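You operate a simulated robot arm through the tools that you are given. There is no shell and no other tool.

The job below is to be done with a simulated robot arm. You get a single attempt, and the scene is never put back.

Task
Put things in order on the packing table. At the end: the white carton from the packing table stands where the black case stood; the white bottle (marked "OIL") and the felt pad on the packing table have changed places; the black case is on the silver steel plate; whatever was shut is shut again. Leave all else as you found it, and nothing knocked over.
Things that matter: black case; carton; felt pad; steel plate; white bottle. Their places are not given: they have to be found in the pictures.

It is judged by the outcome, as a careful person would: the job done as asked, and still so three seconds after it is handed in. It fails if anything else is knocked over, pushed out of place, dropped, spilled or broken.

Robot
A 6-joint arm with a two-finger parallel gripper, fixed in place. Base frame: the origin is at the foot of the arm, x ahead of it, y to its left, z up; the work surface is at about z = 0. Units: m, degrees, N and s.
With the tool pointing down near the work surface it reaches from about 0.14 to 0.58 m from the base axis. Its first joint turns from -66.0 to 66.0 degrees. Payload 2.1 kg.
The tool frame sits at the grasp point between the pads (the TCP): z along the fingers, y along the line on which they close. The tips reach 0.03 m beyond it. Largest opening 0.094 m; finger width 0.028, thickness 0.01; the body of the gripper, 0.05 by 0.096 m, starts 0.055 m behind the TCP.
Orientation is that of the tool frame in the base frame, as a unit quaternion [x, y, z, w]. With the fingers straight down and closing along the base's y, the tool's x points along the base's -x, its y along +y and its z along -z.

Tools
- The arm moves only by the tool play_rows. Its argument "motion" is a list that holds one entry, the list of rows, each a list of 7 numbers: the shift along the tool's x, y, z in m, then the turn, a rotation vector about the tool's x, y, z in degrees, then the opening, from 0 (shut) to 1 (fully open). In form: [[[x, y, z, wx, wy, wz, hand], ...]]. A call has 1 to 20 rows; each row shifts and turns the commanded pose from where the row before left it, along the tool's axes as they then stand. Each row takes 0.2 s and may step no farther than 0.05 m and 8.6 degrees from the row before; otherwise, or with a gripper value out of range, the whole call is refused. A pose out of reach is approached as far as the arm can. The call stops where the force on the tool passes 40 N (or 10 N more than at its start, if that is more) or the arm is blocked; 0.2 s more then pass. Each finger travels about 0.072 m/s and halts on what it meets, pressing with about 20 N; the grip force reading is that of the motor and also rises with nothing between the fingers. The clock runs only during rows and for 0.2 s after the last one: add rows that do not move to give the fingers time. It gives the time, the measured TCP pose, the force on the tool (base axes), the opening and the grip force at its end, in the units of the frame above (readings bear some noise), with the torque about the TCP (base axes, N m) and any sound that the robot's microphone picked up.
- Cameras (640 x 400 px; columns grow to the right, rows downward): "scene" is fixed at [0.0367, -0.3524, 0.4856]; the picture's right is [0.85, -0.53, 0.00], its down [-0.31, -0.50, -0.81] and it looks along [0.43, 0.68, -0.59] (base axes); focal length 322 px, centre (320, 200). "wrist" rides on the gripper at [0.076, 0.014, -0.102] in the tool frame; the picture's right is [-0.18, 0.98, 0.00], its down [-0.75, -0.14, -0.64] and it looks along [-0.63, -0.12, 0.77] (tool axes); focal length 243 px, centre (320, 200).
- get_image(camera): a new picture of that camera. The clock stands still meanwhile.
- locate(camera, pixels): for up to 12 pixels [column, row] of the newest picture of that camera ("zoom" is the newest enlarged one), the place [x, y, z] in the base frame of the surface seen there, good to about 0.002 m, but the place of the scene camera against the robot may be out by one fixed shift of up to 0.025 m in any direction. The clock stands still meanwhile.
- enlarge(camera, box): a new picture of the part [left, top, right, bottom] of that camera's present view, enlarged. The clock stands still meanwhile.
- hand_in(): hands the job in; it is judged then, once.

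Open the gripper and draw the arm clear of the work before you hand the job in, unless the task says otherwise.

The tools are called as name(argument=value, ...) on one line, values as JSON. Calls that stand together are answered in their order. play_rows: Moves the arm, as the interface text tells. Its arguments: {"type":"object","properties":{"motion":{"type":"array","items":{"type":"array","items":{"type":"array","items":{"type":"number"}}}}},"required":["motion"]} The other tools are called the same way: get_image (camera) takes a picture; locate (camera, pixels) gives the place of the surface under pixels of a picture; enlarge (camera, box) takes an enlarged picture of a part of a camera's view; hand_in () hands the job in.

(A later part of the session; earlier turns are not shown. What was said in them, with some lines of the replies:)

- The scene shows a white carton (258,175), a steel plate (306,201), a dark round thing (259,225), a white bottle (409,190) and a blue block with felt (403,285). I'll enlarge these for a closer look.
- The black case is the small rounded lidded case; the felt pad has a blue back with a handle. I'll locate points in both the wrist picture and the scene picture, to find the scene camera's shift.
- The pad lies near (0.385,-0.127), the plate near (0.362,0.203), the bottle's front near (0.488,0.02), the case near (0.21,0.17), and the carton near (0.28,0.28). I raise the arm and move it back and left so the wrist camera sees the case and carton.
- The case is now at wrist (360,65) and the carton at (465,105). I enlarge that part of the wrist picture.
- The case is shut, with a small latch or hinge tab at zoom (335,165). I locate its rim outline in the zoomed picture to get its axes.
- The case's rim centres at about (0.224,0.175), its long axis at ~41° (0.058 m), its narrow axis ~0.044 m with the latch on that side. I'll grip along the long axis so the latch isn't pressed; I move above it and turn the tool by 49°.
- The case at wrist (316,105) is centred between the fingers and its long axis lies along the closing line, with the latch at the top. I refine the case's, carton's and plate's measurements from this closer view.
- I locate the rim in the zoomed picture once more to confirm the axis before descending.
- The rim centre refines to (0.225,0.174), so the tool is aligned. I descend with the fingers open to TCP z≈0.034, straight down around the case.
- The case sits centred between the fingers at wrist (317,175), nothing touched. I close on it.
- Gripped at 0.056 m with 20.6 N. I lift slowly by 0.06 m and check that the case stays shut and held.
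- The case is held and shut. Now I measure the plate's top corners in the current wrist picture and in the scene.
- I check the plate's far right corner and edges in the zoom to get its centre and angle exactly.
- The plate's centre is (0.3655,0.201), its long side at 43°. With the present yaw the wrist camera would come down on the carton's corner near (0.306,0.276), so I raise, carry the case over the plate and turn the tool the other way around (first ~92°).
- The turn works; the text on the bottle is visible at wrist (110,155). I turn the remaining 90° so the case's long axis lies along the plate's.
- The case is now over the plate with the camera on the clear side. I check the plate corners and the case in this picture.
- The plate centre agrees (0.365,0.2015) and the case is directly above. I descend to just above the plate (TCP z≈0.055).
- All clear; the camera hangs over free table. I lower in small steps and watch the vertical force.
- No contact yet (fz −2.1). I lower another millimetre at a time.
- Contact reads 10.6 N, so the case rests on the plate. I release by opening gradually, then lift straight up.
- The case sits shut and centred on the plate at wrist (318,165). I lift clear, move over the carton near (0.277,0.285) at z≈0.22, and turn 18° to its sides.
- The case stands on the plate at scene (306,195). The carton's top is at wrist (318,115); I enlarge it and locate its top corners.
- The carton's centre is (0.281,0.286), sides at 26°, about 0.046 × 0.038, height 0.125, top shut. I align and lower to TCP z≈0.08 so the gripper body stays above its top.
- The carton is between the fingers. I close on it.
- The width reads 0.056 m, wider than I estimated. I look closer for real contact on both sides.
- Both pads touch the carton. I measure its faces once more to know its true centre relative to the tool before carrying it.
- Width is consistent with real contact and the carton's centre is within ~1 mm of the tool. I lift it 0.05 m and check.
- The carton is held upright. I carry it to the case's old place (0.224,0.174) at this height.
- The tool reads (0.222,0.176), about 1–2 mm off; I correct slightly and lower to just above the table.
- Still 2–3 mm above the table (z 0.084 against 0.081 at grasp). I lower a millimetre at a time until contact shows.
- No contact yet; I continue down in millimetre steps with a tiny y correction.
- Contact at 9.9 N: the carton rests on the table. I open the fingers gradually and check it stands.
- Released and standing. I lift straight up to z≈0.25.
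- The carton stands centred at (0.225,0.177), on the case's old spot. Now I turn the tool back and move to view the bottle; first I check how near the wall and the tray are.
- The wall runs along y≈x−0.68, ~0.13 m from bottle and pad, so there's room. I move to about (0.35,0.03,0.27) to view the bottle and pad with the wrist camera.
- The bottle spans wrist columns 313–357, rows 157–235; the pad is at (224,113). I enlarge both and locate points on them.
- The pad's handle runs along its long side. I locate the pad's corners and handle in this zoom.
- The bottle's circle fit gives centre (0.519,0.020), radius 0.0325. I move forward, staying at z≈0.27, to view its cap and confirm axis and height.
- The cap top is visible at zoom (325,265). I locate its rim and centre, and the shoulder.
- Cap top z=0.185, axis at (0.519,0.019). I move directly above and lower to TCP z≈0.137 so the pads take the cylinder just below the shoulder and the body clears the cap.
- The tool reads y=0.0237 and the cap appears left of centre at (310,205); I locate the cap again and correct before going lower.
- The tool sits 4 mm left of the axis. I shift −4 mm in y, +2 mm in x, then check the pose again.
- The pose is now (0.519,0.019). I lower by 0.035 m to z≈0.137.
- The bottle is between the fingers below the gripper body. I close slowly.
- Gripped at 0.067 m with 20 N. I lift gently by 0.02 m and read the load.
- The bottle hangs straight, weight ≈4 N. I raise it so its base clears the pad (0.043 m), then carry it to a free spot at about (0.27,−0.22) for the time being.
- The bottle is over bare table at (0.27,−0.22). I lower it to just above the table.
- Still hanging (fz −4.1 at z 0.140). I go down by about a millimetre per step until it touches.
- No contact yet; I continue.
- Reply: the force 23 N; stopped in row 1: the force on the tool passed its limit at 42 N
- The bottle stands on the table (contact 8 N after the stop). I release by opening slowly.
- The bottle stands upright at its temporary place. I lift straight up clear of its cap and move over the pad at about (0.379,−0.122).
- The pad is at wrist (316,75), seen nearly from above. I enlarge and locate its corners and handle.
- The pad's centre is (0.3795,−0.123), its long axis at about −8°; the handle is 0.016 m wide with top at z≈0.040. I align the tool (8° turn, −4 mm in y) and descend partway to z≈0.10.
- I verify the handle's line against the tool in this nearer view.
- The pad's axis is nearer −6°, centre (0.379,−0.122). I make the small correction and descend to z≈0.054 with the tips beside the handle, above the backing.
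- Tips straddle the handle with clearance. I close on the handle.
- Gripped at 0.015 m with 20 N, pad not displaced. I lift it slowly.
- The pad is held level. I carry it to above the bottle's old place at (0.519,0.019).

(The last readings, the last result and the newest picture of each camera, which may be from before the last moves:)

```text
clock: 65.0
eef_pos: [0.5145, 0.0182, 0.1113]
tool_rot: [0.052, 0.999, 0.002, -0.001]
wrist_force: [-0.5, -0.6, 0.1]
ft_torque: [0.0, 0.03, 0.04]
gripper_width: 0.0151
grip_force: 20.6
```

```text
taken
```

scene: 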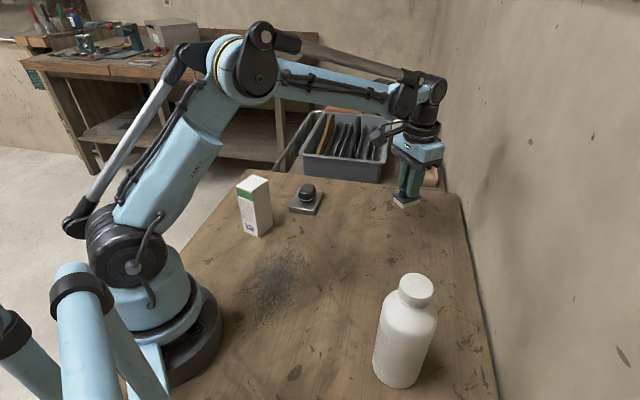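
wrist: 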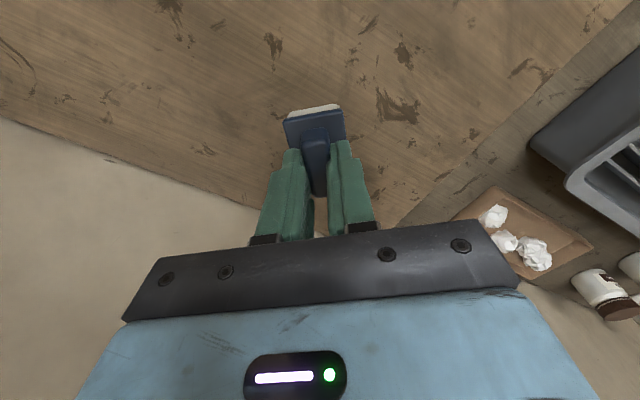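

The tool is at (0.5145,0.018); I correct +3.5 mm in x and lower to z≈0.060.

play_rows(motion=[[[-0.0035, 0.0003, 0.02, 0, 0, 0, 0.08], [0, 0, 0.02, 0, 0, 0, 0.08], [0, 0, 0.011, 0, 0, 0, 0.08], [0, 0, 0, 0, 0, 0, 0.08], [0, 0, 0, 0, 0, 0, 0.08]]])

enlarge(camera="wrist", box=[220, 80, 420, 240])

enlarge(camera="scene", box=[360, 130, 460, 230])

```text
clock: 66.2
eef_pos: [0.5199, 0.019, 0.0615]
tool_rot: [0.052, 0.999, 0.0, 0.0]
wrist_force: [0.0, 0.4, -0.4]
ft_torque: [0.0, -0.01, -0.05]
gripper_width: 0.0149
grip_force: 20.3
```

```text
2.50 times, centred on (320, 160) of wrist
```

zoom: 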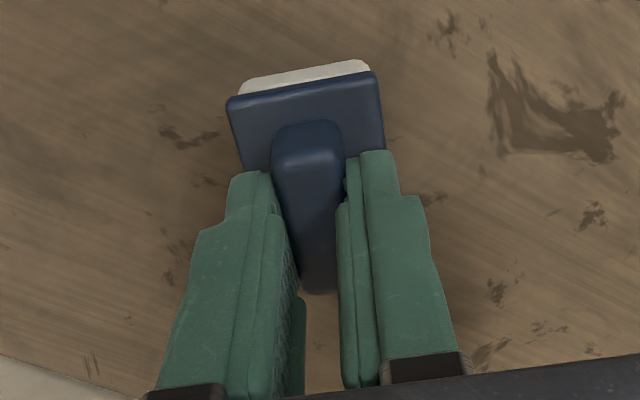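

```text
4.00 times, centred on (410, 180) of scene
```

zoom: 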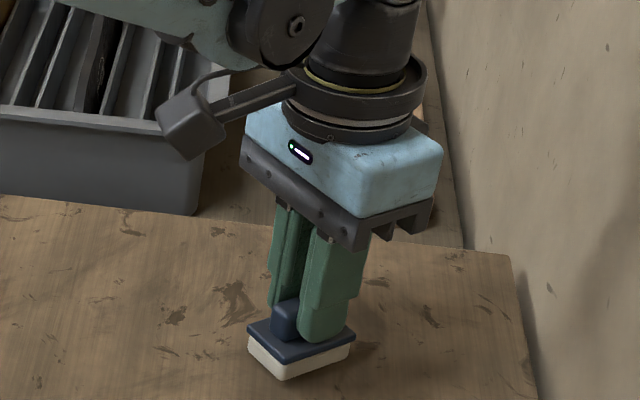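

Tool at (0.520,0.019); a tiny correction and I lower in small steps to contact (expected z≈0.054).

play_rows(motion=[[[0.0015, 0, 0.004, 0, 0, 0, 0.08], [0, 0, 0.001, 0, 0, 0, 0.08], [0, 0, 0, 0, 0, 0, 0.08]]])

play_rows(motion=[[[0, 0, 0.001, 0, 0, 0, 0.08], [0, 0, 0, 0, 0, 0, 0.08]]])

play_rows(motion=[[[0, 0, 0.0007, 0, 0, 0, 0.08], [0, 0, 0, 0, 0, 0, 0.08]]])

```text
clock: 67.0
eef_pos: [0.5182, 0.0186, 0.0572]
tool_rot: [0.052, 0.999, 0.001, 0.0]
wrist_force: [-1.0, -0.1, -0.1]
ft_torque: [0.0, 0.03, 0.0]
gripper_width: 0.0147
grip_force: 19.9
```

```text
clock: 67.6
eef_pos: [0.5175, 0.0185, 0.0566]
tool_rot: [0.052, 0.999, 0.001, 0.0]
wrist_force: [0.3, 0.0, -0.1]
ft_torque: [0.01, 0.01, 0.01]
gripper_width: 0.0148
grip_force: 19.9
```

```text
clock: 68.2
eef_pos: [0.5171, 0.0193, 0.0554]
tool_rot: [0.053, 0.999, 0.001, 0.0]
wrist_force: [1.0, -0.3, 0.2]
ft_torque: [-0.01, -0.01, 0.02]
gripper_width: 0.0147
grip_force: 19.4
```

No contact yet at z≈0.055; I continue in sub-millimetre steps.

play_rows(motion=[[[0, 0, 0.0008, 0, 0, 0, 0.08], [0, 0, 0, 0, 0, 0, 0.08]]])

play_rows(motion=[[[0, 0, 0.0008, 0, 0, 0, 0.08], [0, 0, 0, 0, 0, 0, 0.08]]])

```text
clock: 68.8
eef_pos: [0.5189, 0.0194, 0.0557]
tool_rot: [0.053, 0.999, 0.001, 0.0]
wrist_force: [-0.7, -1.0, -0.8]
ft_torque: [-0.01, -0.03, -0.01]
gripper_width: 0.0151
grip_force: 20.1
```

```text
clock: 69.4
eef_pos: [0.5183, 0.0184, 0.0553]
tool_rot: [0.053, 0.999, 0.002, 0.001]
wrist_force: [0.5, -0.4, -0.8]
ft_torque: [0.01, 0.01, -0.01]
gripper_width: 0.0152
grip_force: 19.9
```

play_rows(motion=[[[0, 0, 0.0008, 0, 0, 0, 0.08], [0, 0, 0, 0, 0, 0, 0.08]]])

play_rows(motion=[[[0, 0, 0.0008, 0, 0, 0, 0.08], [0, 0, 0, 0, 0, 0, 0.08]]])

```text
clock: 70.0
eef_pos: [0.5199, 0.0184, 0.0536]
tool_rot: [0.052, 0.999, 0.001, 0.0]
wrist_force: [-0.2, -0.1, 0.5]
ft_torque: [0.02, 0.03, 0.01]
gripper_width: 0.0151
grip_force: 19.9
```

```text
clock: 70.6
eef_pos: [0.5178, 0.0183, 0.0545]
tool_rot: [0.052, 0.999, 0.001, 0.0]
wrist_force: [-0.2, -0.4, -0.6]
ft_torque: [0.01, -0.05, -0.01]
gripper_width: 0.0151
grip_force: 20.2
```

Force stays near zero; I check the gap under the pad from the scene before going further.

enlarge(camera="scene", box=[385, 180, 435, 225])

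play_rows(motion=[[[0, 0, 0.0008, 0, 0, 0, 0.08], [0, 0, 0, 0, 0, 0, 0.08]]])

```text
8.89 times, centred on (410, 202) of scene
```

zoom: 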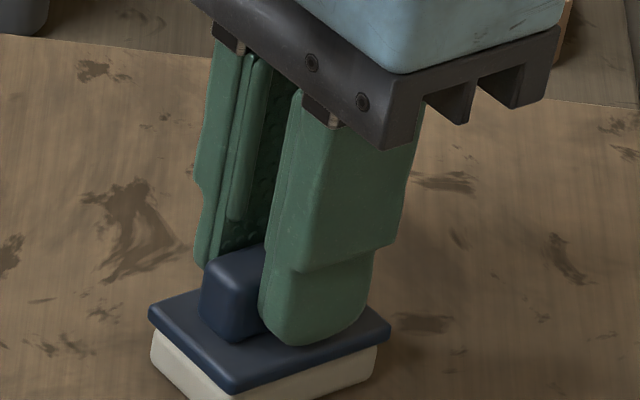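

```text
clock: 71.2
eef_pos: [0.5182, 0.0177, 0.054]
tool_rot: [0.053, 0.999, 0.001, 0.0]
wrist_force: [-1.9, 0.3, 4.9]
ft_torque: [0.0, 0.06, 0.0]
gripper_width: 0.0149
grip_force: 19.2
```

The vertical force is now 4.9 N: the pad is on the table. I release and lift straight up.

play_rows(motion=[[[0, 0, 0, 0, 0, 0, 0.2], [0, 0, 0, 0, 0, 0, 0.3], [0, 0, 0, 0, 0, 0, 0.4], [0, 0, 0, 0, 0, 0, 0.5], [0, 0, 0, 0, 0, 0, 0.5]]])

play_rows(motion=[[[0, 0, -0.02, 0, 0, 0, 0.5], [0, 0, -0.03, 0, 0, 0, 0.6], [0, 0, -0.045, 0, 0, 0, 0.8], [0, 0, -0.045, 0, 0, 0, 1], [0, 0, -0.04, 0, 0, 0, 1], [0, 0, -0.02, 0, 0, 0, 1], [0, 0, 0, 0, 0, 0, 1]]])

get_image(camera="wrist")

get_image(camera="scene")

```text
clock: 72.4
eef_pos: [0.5193, 0.0182, 0.0529]
tool_rot: [0.052, 0.999, 0.001, 0.0]
wrist_force: [0.1, 0.3, -0.1]
ft_torque: [0.0, -0.02, 0.01]
gripper_width: 0.047
grip_force: 0.0
```

```text
clock: 74.0
eef_pos: [0.5174, 0.0173, 0.2536]
tool_rot: [0.053, 0.999, 0.001, 0.0]
wrist_force: [-0.1, 0.2, 0.4]
ft_torque: [0.0, 0.02, -0.06]
gripper_width: 0.0939
grip_force: 0.0
```

```text
taken
```

wrist: 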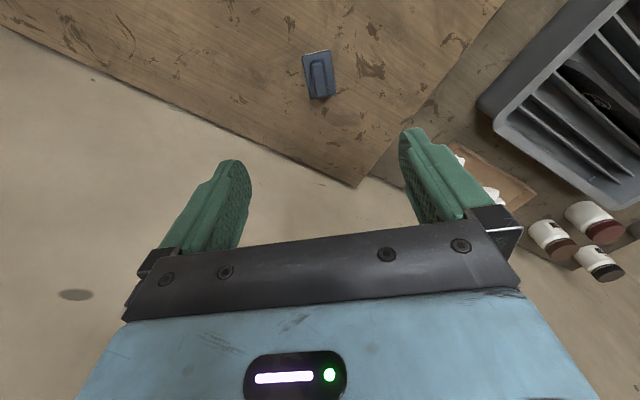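

```text
taken
```

scene: 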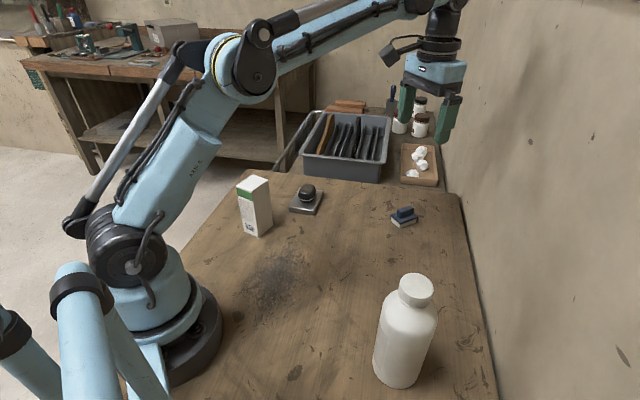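

The pad lies flat at wrist (320,75). I check its place.

enlarge(camera="wrist", box=[290, 40, 350, 110])

locate(camera="wrist", pixels=[[303, 55], [330, 51], [335, 94], [310, 98], [320, 75]])

```text
5.71 times, centred on (320, 75) of wrist
```

zoom: 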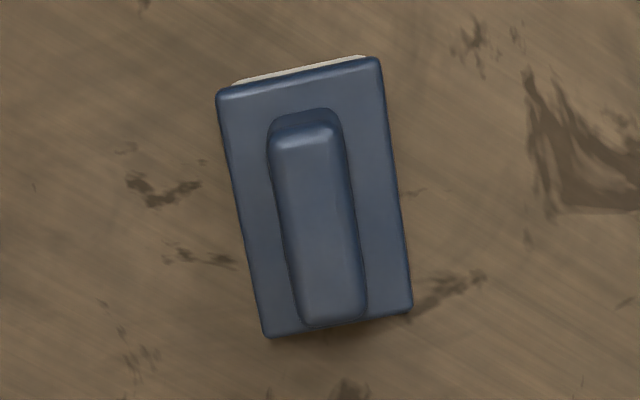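

```text
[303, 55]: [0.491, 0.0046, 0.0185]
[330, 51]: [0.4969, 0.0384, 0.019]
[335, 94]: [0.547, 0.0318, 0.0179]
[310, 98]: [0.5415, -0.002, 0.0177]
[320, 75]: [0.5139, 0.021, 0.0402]
```

The pad is centred at (0.519,0.018), on the bottle's old spot. I turn back to the earlier yaw and go above the bottle at (0.27,−0.22) at z≈0.26.

play_rows(motion=[[[0, 0, -0.006, 0, 0, -6, 1], [0.0275, -0.0265, 0, 0, 0, 0, 1], [0.0275, -0.0265, 0, 0, 0, 0, 1], [0.0275, -0.0265, 0, 0, 0, 0, 1], [0.0275, -0.0265, 0, 0, 0, 0, 1], [0.0275, -0.0265, 0, 0, 0, 0, 1], [0.0275, -0.0265, 0, 0, 0, 0, 1], [0.0275, -0.0265, 0, 0, 0, 0, 1], [0.0275, -0.0265, 0, 0, 0, 0, 1], [0.0275, -0.0265, 0, 0, 0, 0, 1], [0, 0, 0, 0, 0, 0, 1], [0, 0, 0, 0, 0, 0, 1]]])

get_image(camera="wrist")

enlarge(camera="wrist", box=[250, 40, 390, 190])

```text
clock: 76.6
eef_pos: [0.2718, -0.2187, 0.2571]
tool_rot: [0.0, 1.0, 0.001, 0.0]
wrist_force: [0.3, 0.1, -1.1]
ft_torque: [-0.02, -0.01, 0.03]
gripper_width: 0.0941
grip_force: 0.0
```

```text
taken
```

wrist: 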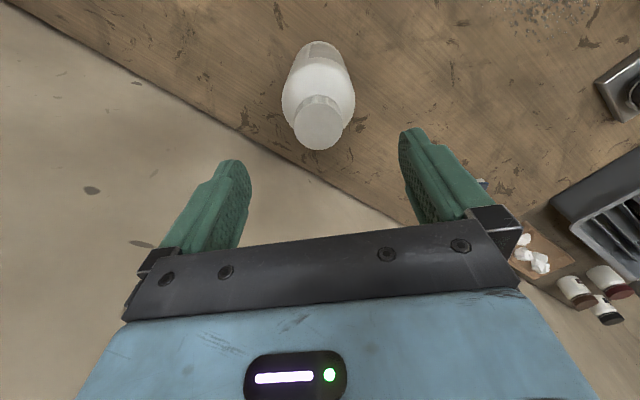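

```text
2.67 times, centred on (320, 115) of wrist
```

zoom: 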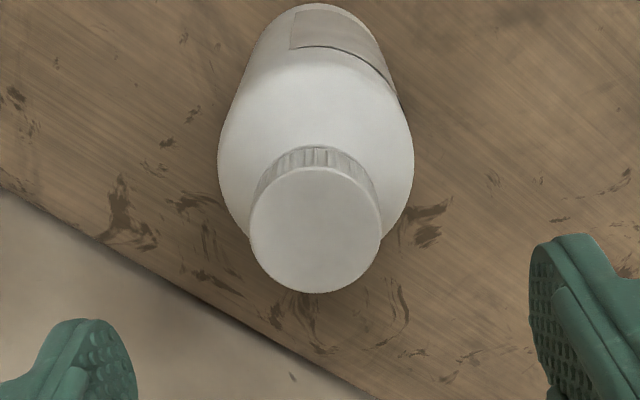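

The cap's top disc is at zoom (315,230), radius ~65. I locate its rim for the bottle's axis.

locate(camera="zoom", pixels=[[255, 235], [376, 225], [315, 175], [318, 286], [315, 230], [315, 160], [232, 170], [405, 155]])

```text
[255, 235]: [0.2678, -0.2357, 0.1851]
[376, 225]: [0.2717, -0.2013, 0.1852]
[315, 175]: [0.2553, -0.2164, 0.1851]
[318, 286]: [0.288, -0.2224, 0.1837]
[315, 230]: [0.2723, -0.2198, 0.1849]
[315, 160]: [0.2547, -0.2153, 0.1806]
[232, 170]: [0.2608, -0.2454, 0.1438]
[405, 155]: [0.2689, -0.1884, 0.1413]
```

The bottle's axis is (0.271,−0.219), matching the tool. I descend to z≈0.172 first and check the alignment.

play_rows(motion=[[[0, 0, 0.03, 0, 0, 0, 1], [0, 0, 0.03, 0, 0, 0, 1], [0, 0, 0.025, 0, 0, 0, 1], [0, 0, 0, 0, 0, 0, 1], [0, 0, 0, 0, 0, 0, 1]]])

get_image(camera="wrist")

```text
clock: 77.8
eef_pos: [0.2727, -0.2197, 0.173]
tool_rot: [0.0, 1.0, 0.0, 0.0]
wrist_force: [1.3, 0.1, 0.4]
ft_torque: [-0.02, -0.01, 0.02]
gripper_width: 0.0942
grip_force: 0.1
```

```text
taken
```

wrist: 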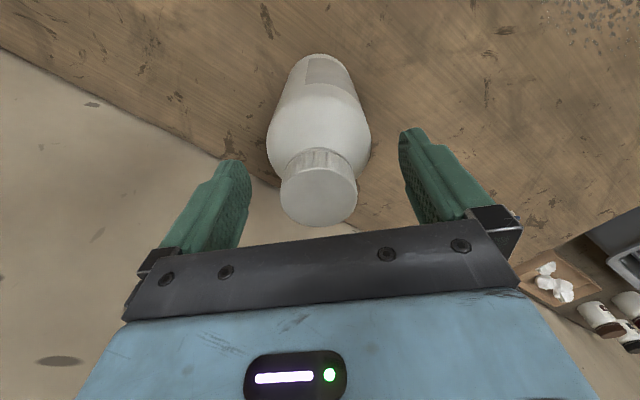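

The bottle is centred between the fingers (cap at (319,195)). I lower the last 0.035 m and close slowly.

play_rows(motion=[[[0.001, 0, 0.02, 0, 0, 0, 1], [0, 0, 0.0155, 0, 0, 0, 1], [0, 0, 0, 0, 0, 0, 1], [0, 0, 0, 0, 0, 0, 0.88], [0, 0, 0, 0, 0, 0, 0.8], [0, 0, 0, 0, 0, 0, 0.74], [0, 0, 0, 0, 0, 0, 0.68], [0, 0, 0, 0, 0, 0, 0.6], [0, 0, 0, 0, 0, 0, 0.5], [0, 0, 0, 0, 0, 0, 0.5]]])

get_image(camera="wrist")

```text
clock: 80.0
eef_pos: [0.2686, -0.2201, 0.1385]
tool_rot: [0.0, 1.0, 0.001, 0.0]
wrist_force: [0.0, -2.2, 0.4]
ft_torque: [-0.07, -0.02, 0.0]
gripper_width: 0.0668
grip_force: 20.0
```

```text
taken
```

wrist: 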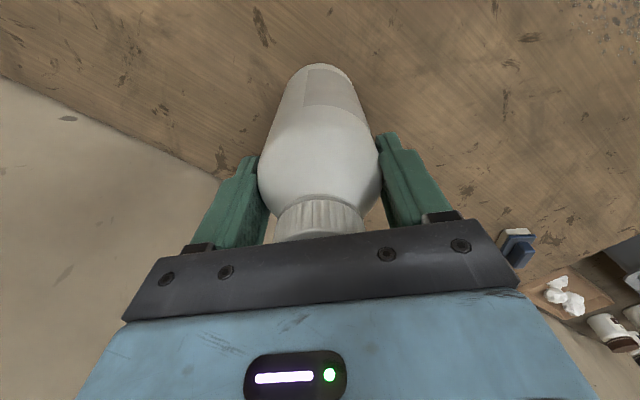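

Gripped at 0.067 m. I lift 0.06 m and carry the bottle to the pad's old place at (0.379,−0.1225).

play_rows(motion=[[[0, 0, -0.006, 0, 0, 0, 0.5], [0, 0, -0.012, 0, 0, 0, 0.5], [0, 0, -0.02, 0, 0, 0, 0.5], [0, 0, -0.012, 0, 0, 0, 0.5], [-0.012, 0.0107, 0, 0, 0, 0, 0.5], [-0.022, 0.0196, 0, 0, 0, 0, 0.5], [-0.025, 0.0222, 0, 0, 0, 0, 0.5], [-0.025, 0.0222, 0, 0, 0, 0, 0.5], [-0.016, 0.0142, 0, 0, 0, 0, 0.5], [-0.009, 0.008, 0, 0, 0, 0, 0.5], [0, 0, 0, 0, 0, 0, 0.5], [0, 0, 0, 0, 0, 0, 0.5]]])

get_image(camera="scene")

get_image(camera="wrist")

```text
clock: 82.6
eef_pos: [0.3779, -0.1246, 0.186]
tool_rot: [0.0, 1.0, 0.001, 0.0]
wrist_force: [0.0, 0.3, -3.9]
ft_torque: [0.02, -0.01, -0.03]
gripper_width: 0.0668
grip_force: 20.1
```

```text
taken
```

scene: 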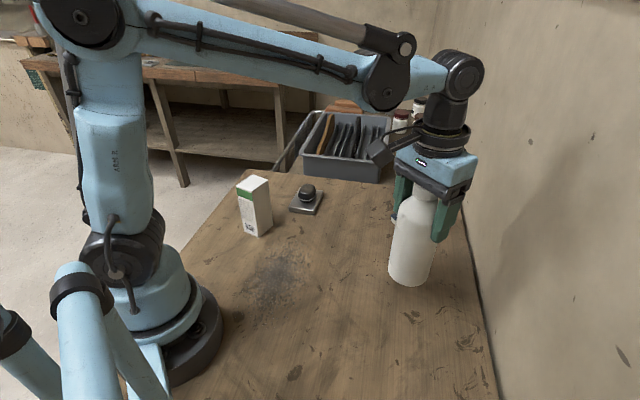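

```text
taken
```

wrist: 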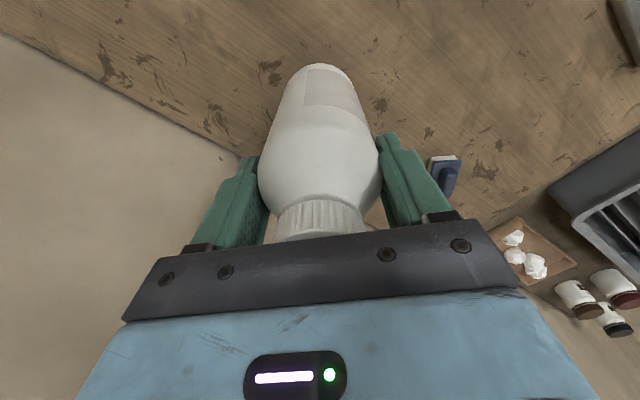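

Held upright at (0.378,−0.1245). I nudge +1.5 mm in y and lower to just above the table.

play_rows(motion=[[[0, 0.0015, 0.015, 0, 0, 0, 0.5], [0, 0, 0.018, 0, 0, 0, 0.5], [0, 0, 0.009, 0, 0, 0, 0.5], [0, 0, 0.003, 0, 0, 0, 0.5], [0, 0, 0, 0, 0, 0, 0.5], [0, 0, 0, 0, 0, 0, 0.5]]])

play_rows(motion=[[[0, 0, 0.001, 0, 0, 0, 0.5], [0, 0, 0, 0, 0, 0, 0.5]]])

```text
clock: 84.0
eef_pos: [0.379, -0.1206, 0.1426]
tool_rot: [-0.001, 1.0, 0.002, 0.0]
wrist_force: [0.0, 0.0, -3.4]
ft_torque: [0.01, -0.02, -0.03]
gripper_width: 0.0669
grip_force: 20.3
```

```text
clock: 84.6
eef_pos: [0.3804, -0.1212, 0.1411]
tool_rot: [0.0, 1.0, 0.001, 0.0]
wrist_force: [0.2, 0.5, -3.9]
ft_torque: [-0.04, -0.02, 0.02]
gripper_width: 0.0668
grip_force: 19.9
```

The tool reads (0.380,−0.121); I correct by about −1.5 mm in x and −1.7 mm in y while still in the air, then step down.

play_rows(motion=[[[0.0012, -0.0015, 0.001, 0, 0, 0, 0.5], [0, 0, 0, 0, 0, 0, 0.5]]])

play_rows(motion=[[[0, 0, 0.0007, 0, 0, 0, 0.5], [0, 0, 0, 0, 0, 0, 0.5]]])

play_rows(motion=[[[0, 0, 0.0006, 0, 0, 0, 0.5], [0, 0, 0, 0, 0, 0, 0.5]]])

```text
clock: 85.2
eef_pos: [0.3775, -0.1243, 0.1393]
tool_rot: [0.0, 1.0, 0.0, 0.0]
wrist_force: [-0.1, -0.1, -3.8]
ft_torque: [0.0, 0.0, -0.02]
gripper_width: 0.0667
grip_force: 19.7
```

```text
clock: 85.8
eef_pos: [0.3781, -0.1231, 0.1397]
tool_rot: [-0.001, 1.0, 0.001, 0.0]
wrist_force: [-0.1, -0.8, -2.3]
ft_torque: [0.03, 0.0, 0.02]
gripper_width: 0.0668
grip_force: 20.1
```

```text
clock: 86.4
eef_pos: [0.3771, -0.1228, 0.1391]
tool_rot: [0.0, 1.0, 0.001, 0.0]
wrist_force: [-0.9, 0.4, -2.7]
ft_torque: [0.02, 0.01, -0.04]
gripper_width: 0.0667
grip_force: 20.2
```

Still carried by the gripper (fz −2.7). I continue in half-millimetre steps.

play_rows(motion=[[[0, 0, 0.0005, 0, 0, 0, 0.5], [0, 0, 0, 0, 0, 0, 0.5]]])

play_rows(motion=[[[0, 0, 0.0005, 0, 0, 0, 0.5], [0, 0, 0, 0, 0, 0, 0.5]]])

```text
clock: 87.0
eef_pos: [0.3799, -0.1232, 0.1384]
tool_rot: [0.0, 1.0, 0.002, 0.0]
wrist_force: [0.5, 0.0, -2.8]
ft_torque: [-0.04, 0.02, -0.03]
gripper_width: 0.0668
grip_force: 19.8
```

```text
clock: 87.6
eef_pos: [0.3781, -0.1224, 0.1379]
tool_rot: [0.0, 1.0, 0.001, 0.001]
wrist_force: [0.2, -0.1, -3.6]
ft_torque: [-0.04, -0.02, 0.0]
gripper_width: 0.0669
grip_force: 20.2
```

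play_rows(motion=[[[0, 0, 0.0005, 0, 0, 0, 0.5], [0, 0, 0, 0, 0, 0, 0.5]]])

enlarge(camera="scene", box=[370, 240, 450, 310])

```text
clock: 88.2
eef_pos: [0.3778, -0.1234, 0.1377]
tool_rot: [0.001, 1.0, 0.001, 0.0]
wrist_force: [0.0, 0.0, -1.7]
ft_torque: [-0.03, 0.01, 0.0]
gripper_width: 0.0666
grip_force: 20.0
```

```text
5.71 times, centred on (410, 275) of scene
```

zoom: 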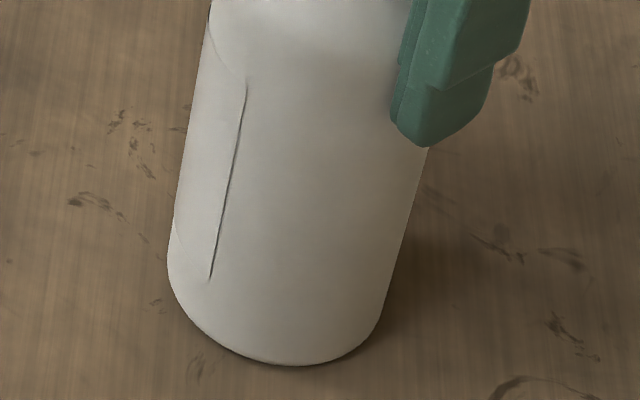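

The base looks nearly on the table, with fz just changing to −1.7. One more half-millimetre step.

play_rows(motion=[[[0, 0, 0.0005, 0, 0, 0, 0.5], [0, 0, 0, 0, 0, 0, 0.5]]])

```text
clock: 88.8
eef_pos: [0.3771, -0.1218, 0.1374]
tool_rot: [-0.001, 1.0, 0.0, -0.001]
wrist_force: [-1.0, 2.2, 18.5]
ft_torque: [0.03, -0.01, -0.01]
gripper_width: 0.0667
grip_force: 20.4
```

Contact at 18.5 N: the bottle stands on the table. I release slowly.

play_rows(motion=[[[0, 0, -0.0004, 0, 0, 0, 0.7], [0, 0, 0, 0, 0, 0, 0.74], [0, 0, 0, 0, 0, 0, 0.8], [0, 0, 0, 0, 0, 0, 0.9], [0, 0, 0, 0, 0, 0, 1], [0, 0, 0, 0, 0, 0, 1]]])

get_image(camera="wrist")

```text
clock: 90.2
eef_pos: [0.3773, -0.1225, 0.1382]
tool_rot: [0.0, 1.0, 0.001, 0.0]
wrist_force: [-0.5, 0.1, -0.2]
ft_torque: [-0.01, 0.01, 0.03]
gripper_width: 0.094
grip_force: 0.0
```

```text
taken
```

wrist: 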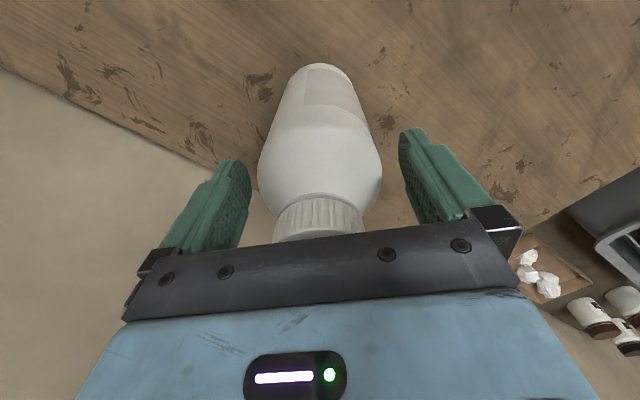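

The fingers are open and the bottle stands free. I lift straight up well above the cap.

play_rows(motion=[[[0, 0, -0.02, 0, 0, 0, 1], [0, 0, -0.03, 0, 0, 0, 1], [0, 0, -0.04, 0, 0, 0, 1], [0, 0, -0.04, 0, 0, 0, 1], [0, 0, 0, 0, 0, 0, 1], [0, 0, 0, 0, 0, 0, 1]]])

get_image(camera="wrist")

get_image(camera="scene")

```text
clock: 91.6
eef_pos: [0.3816, -0.1228, 0.267]
tool_rot: [-0.001, 1.0, 0.001, -0.001]
wrist_force: [0.8, 0.0, -0.3]
ft_torque: [-0.03, 0.0, 0.02]
gripper_width: 0.094
grip_force: 0.1
```

```text
taken
```

wrist: 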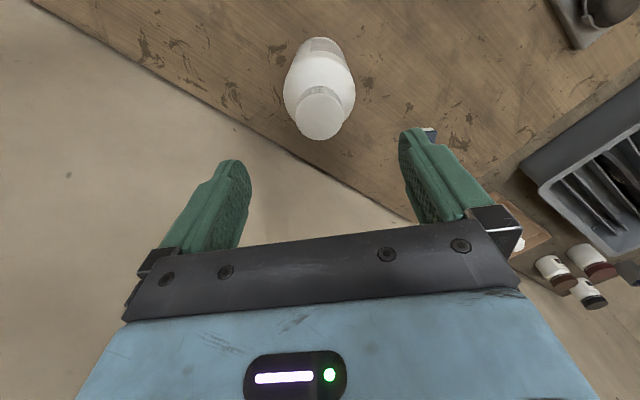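

```text
taken
```

scene: 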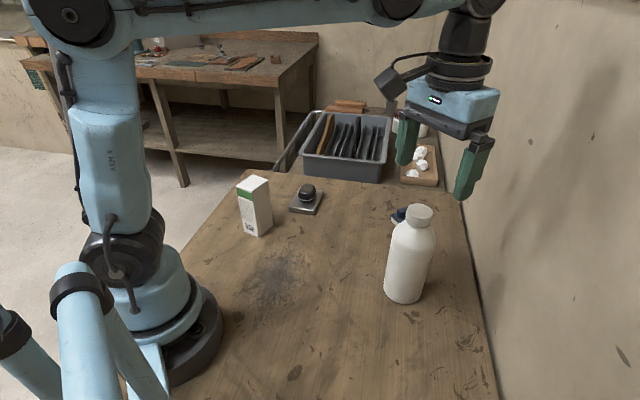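

I check the bottle's axis from its cap, then look at the case on the plate and the other things once more.

enlarge(camera="wrist", box=[250, 20, 390, 170])

locate(camera="wrist", pixels=[[298, 115], [342, 112], [320, 93], [320, 137], [320, 115]])

enlarge(camera="scene", box=[220, 160, 340, 250])

```text
2.67 times, centred on (320, 95) of wrist
```

zoom: 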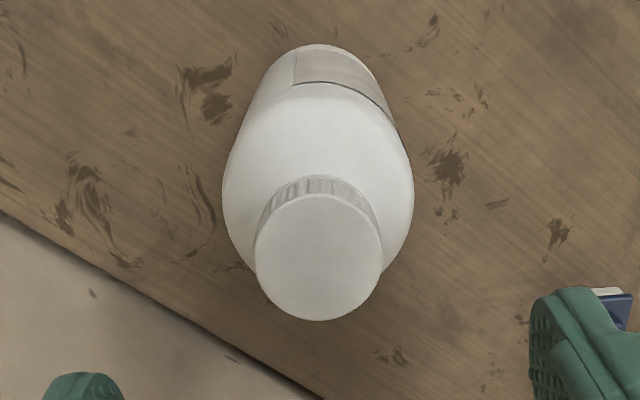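

```text
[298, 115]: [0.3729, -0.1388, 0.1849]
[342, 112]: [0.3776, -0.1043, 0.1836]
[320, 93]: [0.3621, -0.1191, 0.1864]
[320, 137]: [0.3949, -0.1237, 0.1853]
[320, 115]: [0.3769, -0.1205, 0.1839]
```

```text
4.44 times, centred on (280, 205) of scene
```

zoom: 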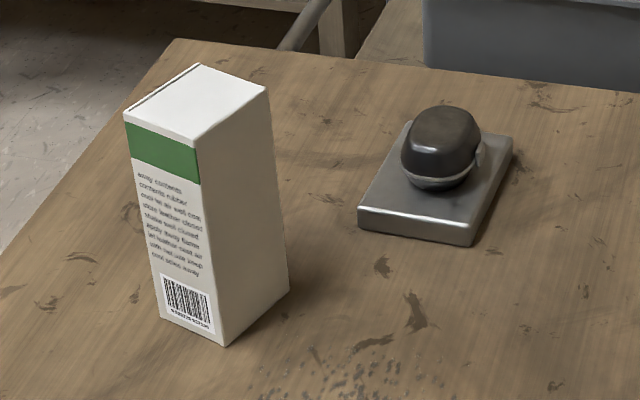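

The bottle stands at (0.377,−0.1215), on the pad's old place; the case is shut on the plate and the carton stands. I draw the arm back to about its starting pose, clear of everything, for a last look.

play_rows(motion=[[[0, 0, -0.02, 0, 0, 0, 1], [0.011, 0.0345, 0, 0, 0, 0, 1], [0.011, 0.0345, 0, 0, 0, 0, 1], [0.011, 0.0345, 0, 0, 0, 0, 1], [0, 0, 0, 0, 0, 0, 1], [0, 0, 0, 0, 0, 0, 1]]])

get_image(camera="scene")

get_image(camera="wrist")

```text
clock: 93.0
eef_pos: [0.347, -0.0222, 0.2901]
tool_rot: [0.0, 1.0, 0.001, 0.0]
wrist_force: [0.3, 0.1, -0.1]
ft_torque: [-0.03, -0.01, 0.02]
gripper_width: 0.0941
grip_force: 0.1
```

```text
taken
```

scene: 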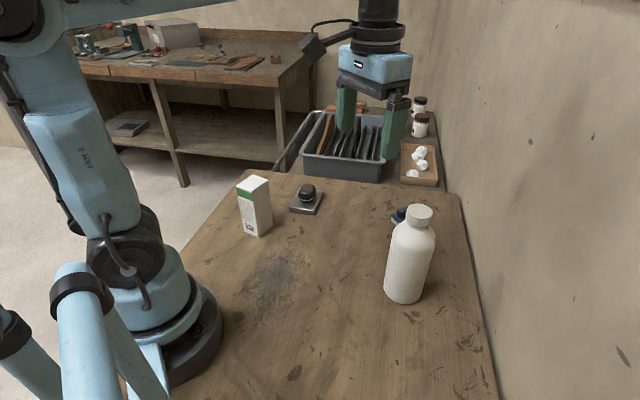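

```text
taken
```

wrist: 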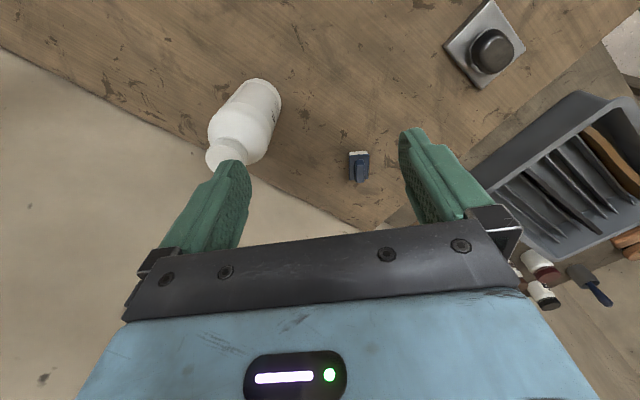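

All four moves are done and the arm is clear. A last close look at the case to confirm it is shut.

enlarge(camera="wrist", box=[430, 0, 540, 100])

enlarge(camera="scene", box=[275, 170, 335, 220])

```text
4.00 times, centred on (485, 50) of wrist
```

zoom: 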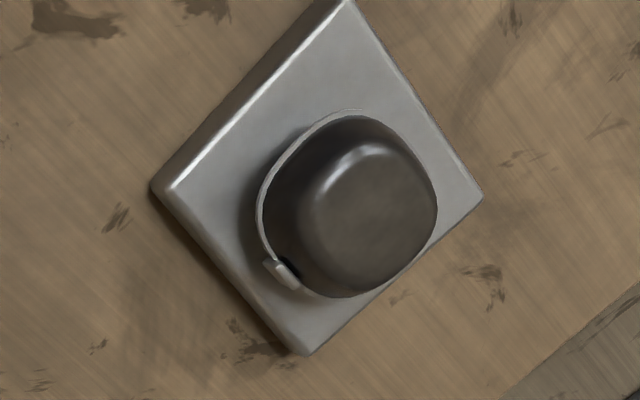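

```text
8.00 times, centred on (305, 195) of scene
```

zoom: 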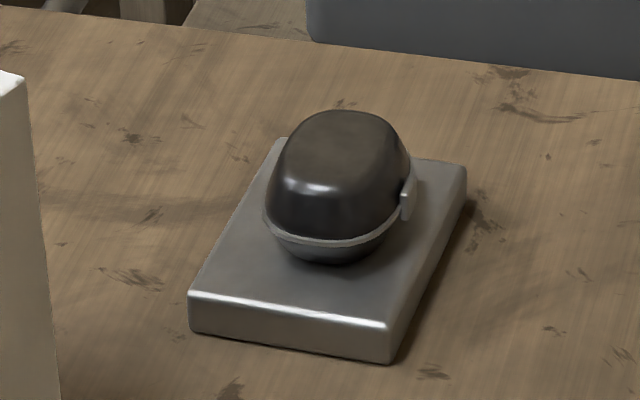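

The case sits shut on the plate, the carton is on the case's old spot, and the pad and bottle have changed places. Nothing is knocked over, the gripper is open and the arm is clear, so I hand in.

hand_in()

```text
The job is handed in.
```

The job is done and handed in; I have not seen the judge's result. In the last pictures everything was in place, upright and shut.

| Item | Where it is now | Position, x, y (m) | Off target |
|---|---|---|---|
| Black case | On the steel plate, still shut | about 0.365, 0.201 | not re-measured after release; looks well on the plate |
| White carton | Where the black case stood | 0.225, 0.177 | about 3 mm |
| Felt pad | Where the bottle stood | 0.519, 0.018 | about 1 mm |
| White bottle ("OIL") | Where the felt pad lay | 0.377, -0.122 | about 3 mm |

- **Case orientation:** it is turned about half a turn from how it stood. I gripped it by its ends so the latch was not pressed, and turned the gripper to keep the wrist camera off the carton.
- **Bottle:** it stood for a while on a free spot on the table. When I set it down there, the force briefly reached 42 N and the move stopped. It stayed upright and showed no damage.
- **Everything else:** no other object was touched. The gripper is open and the arm is back near its starting pose.
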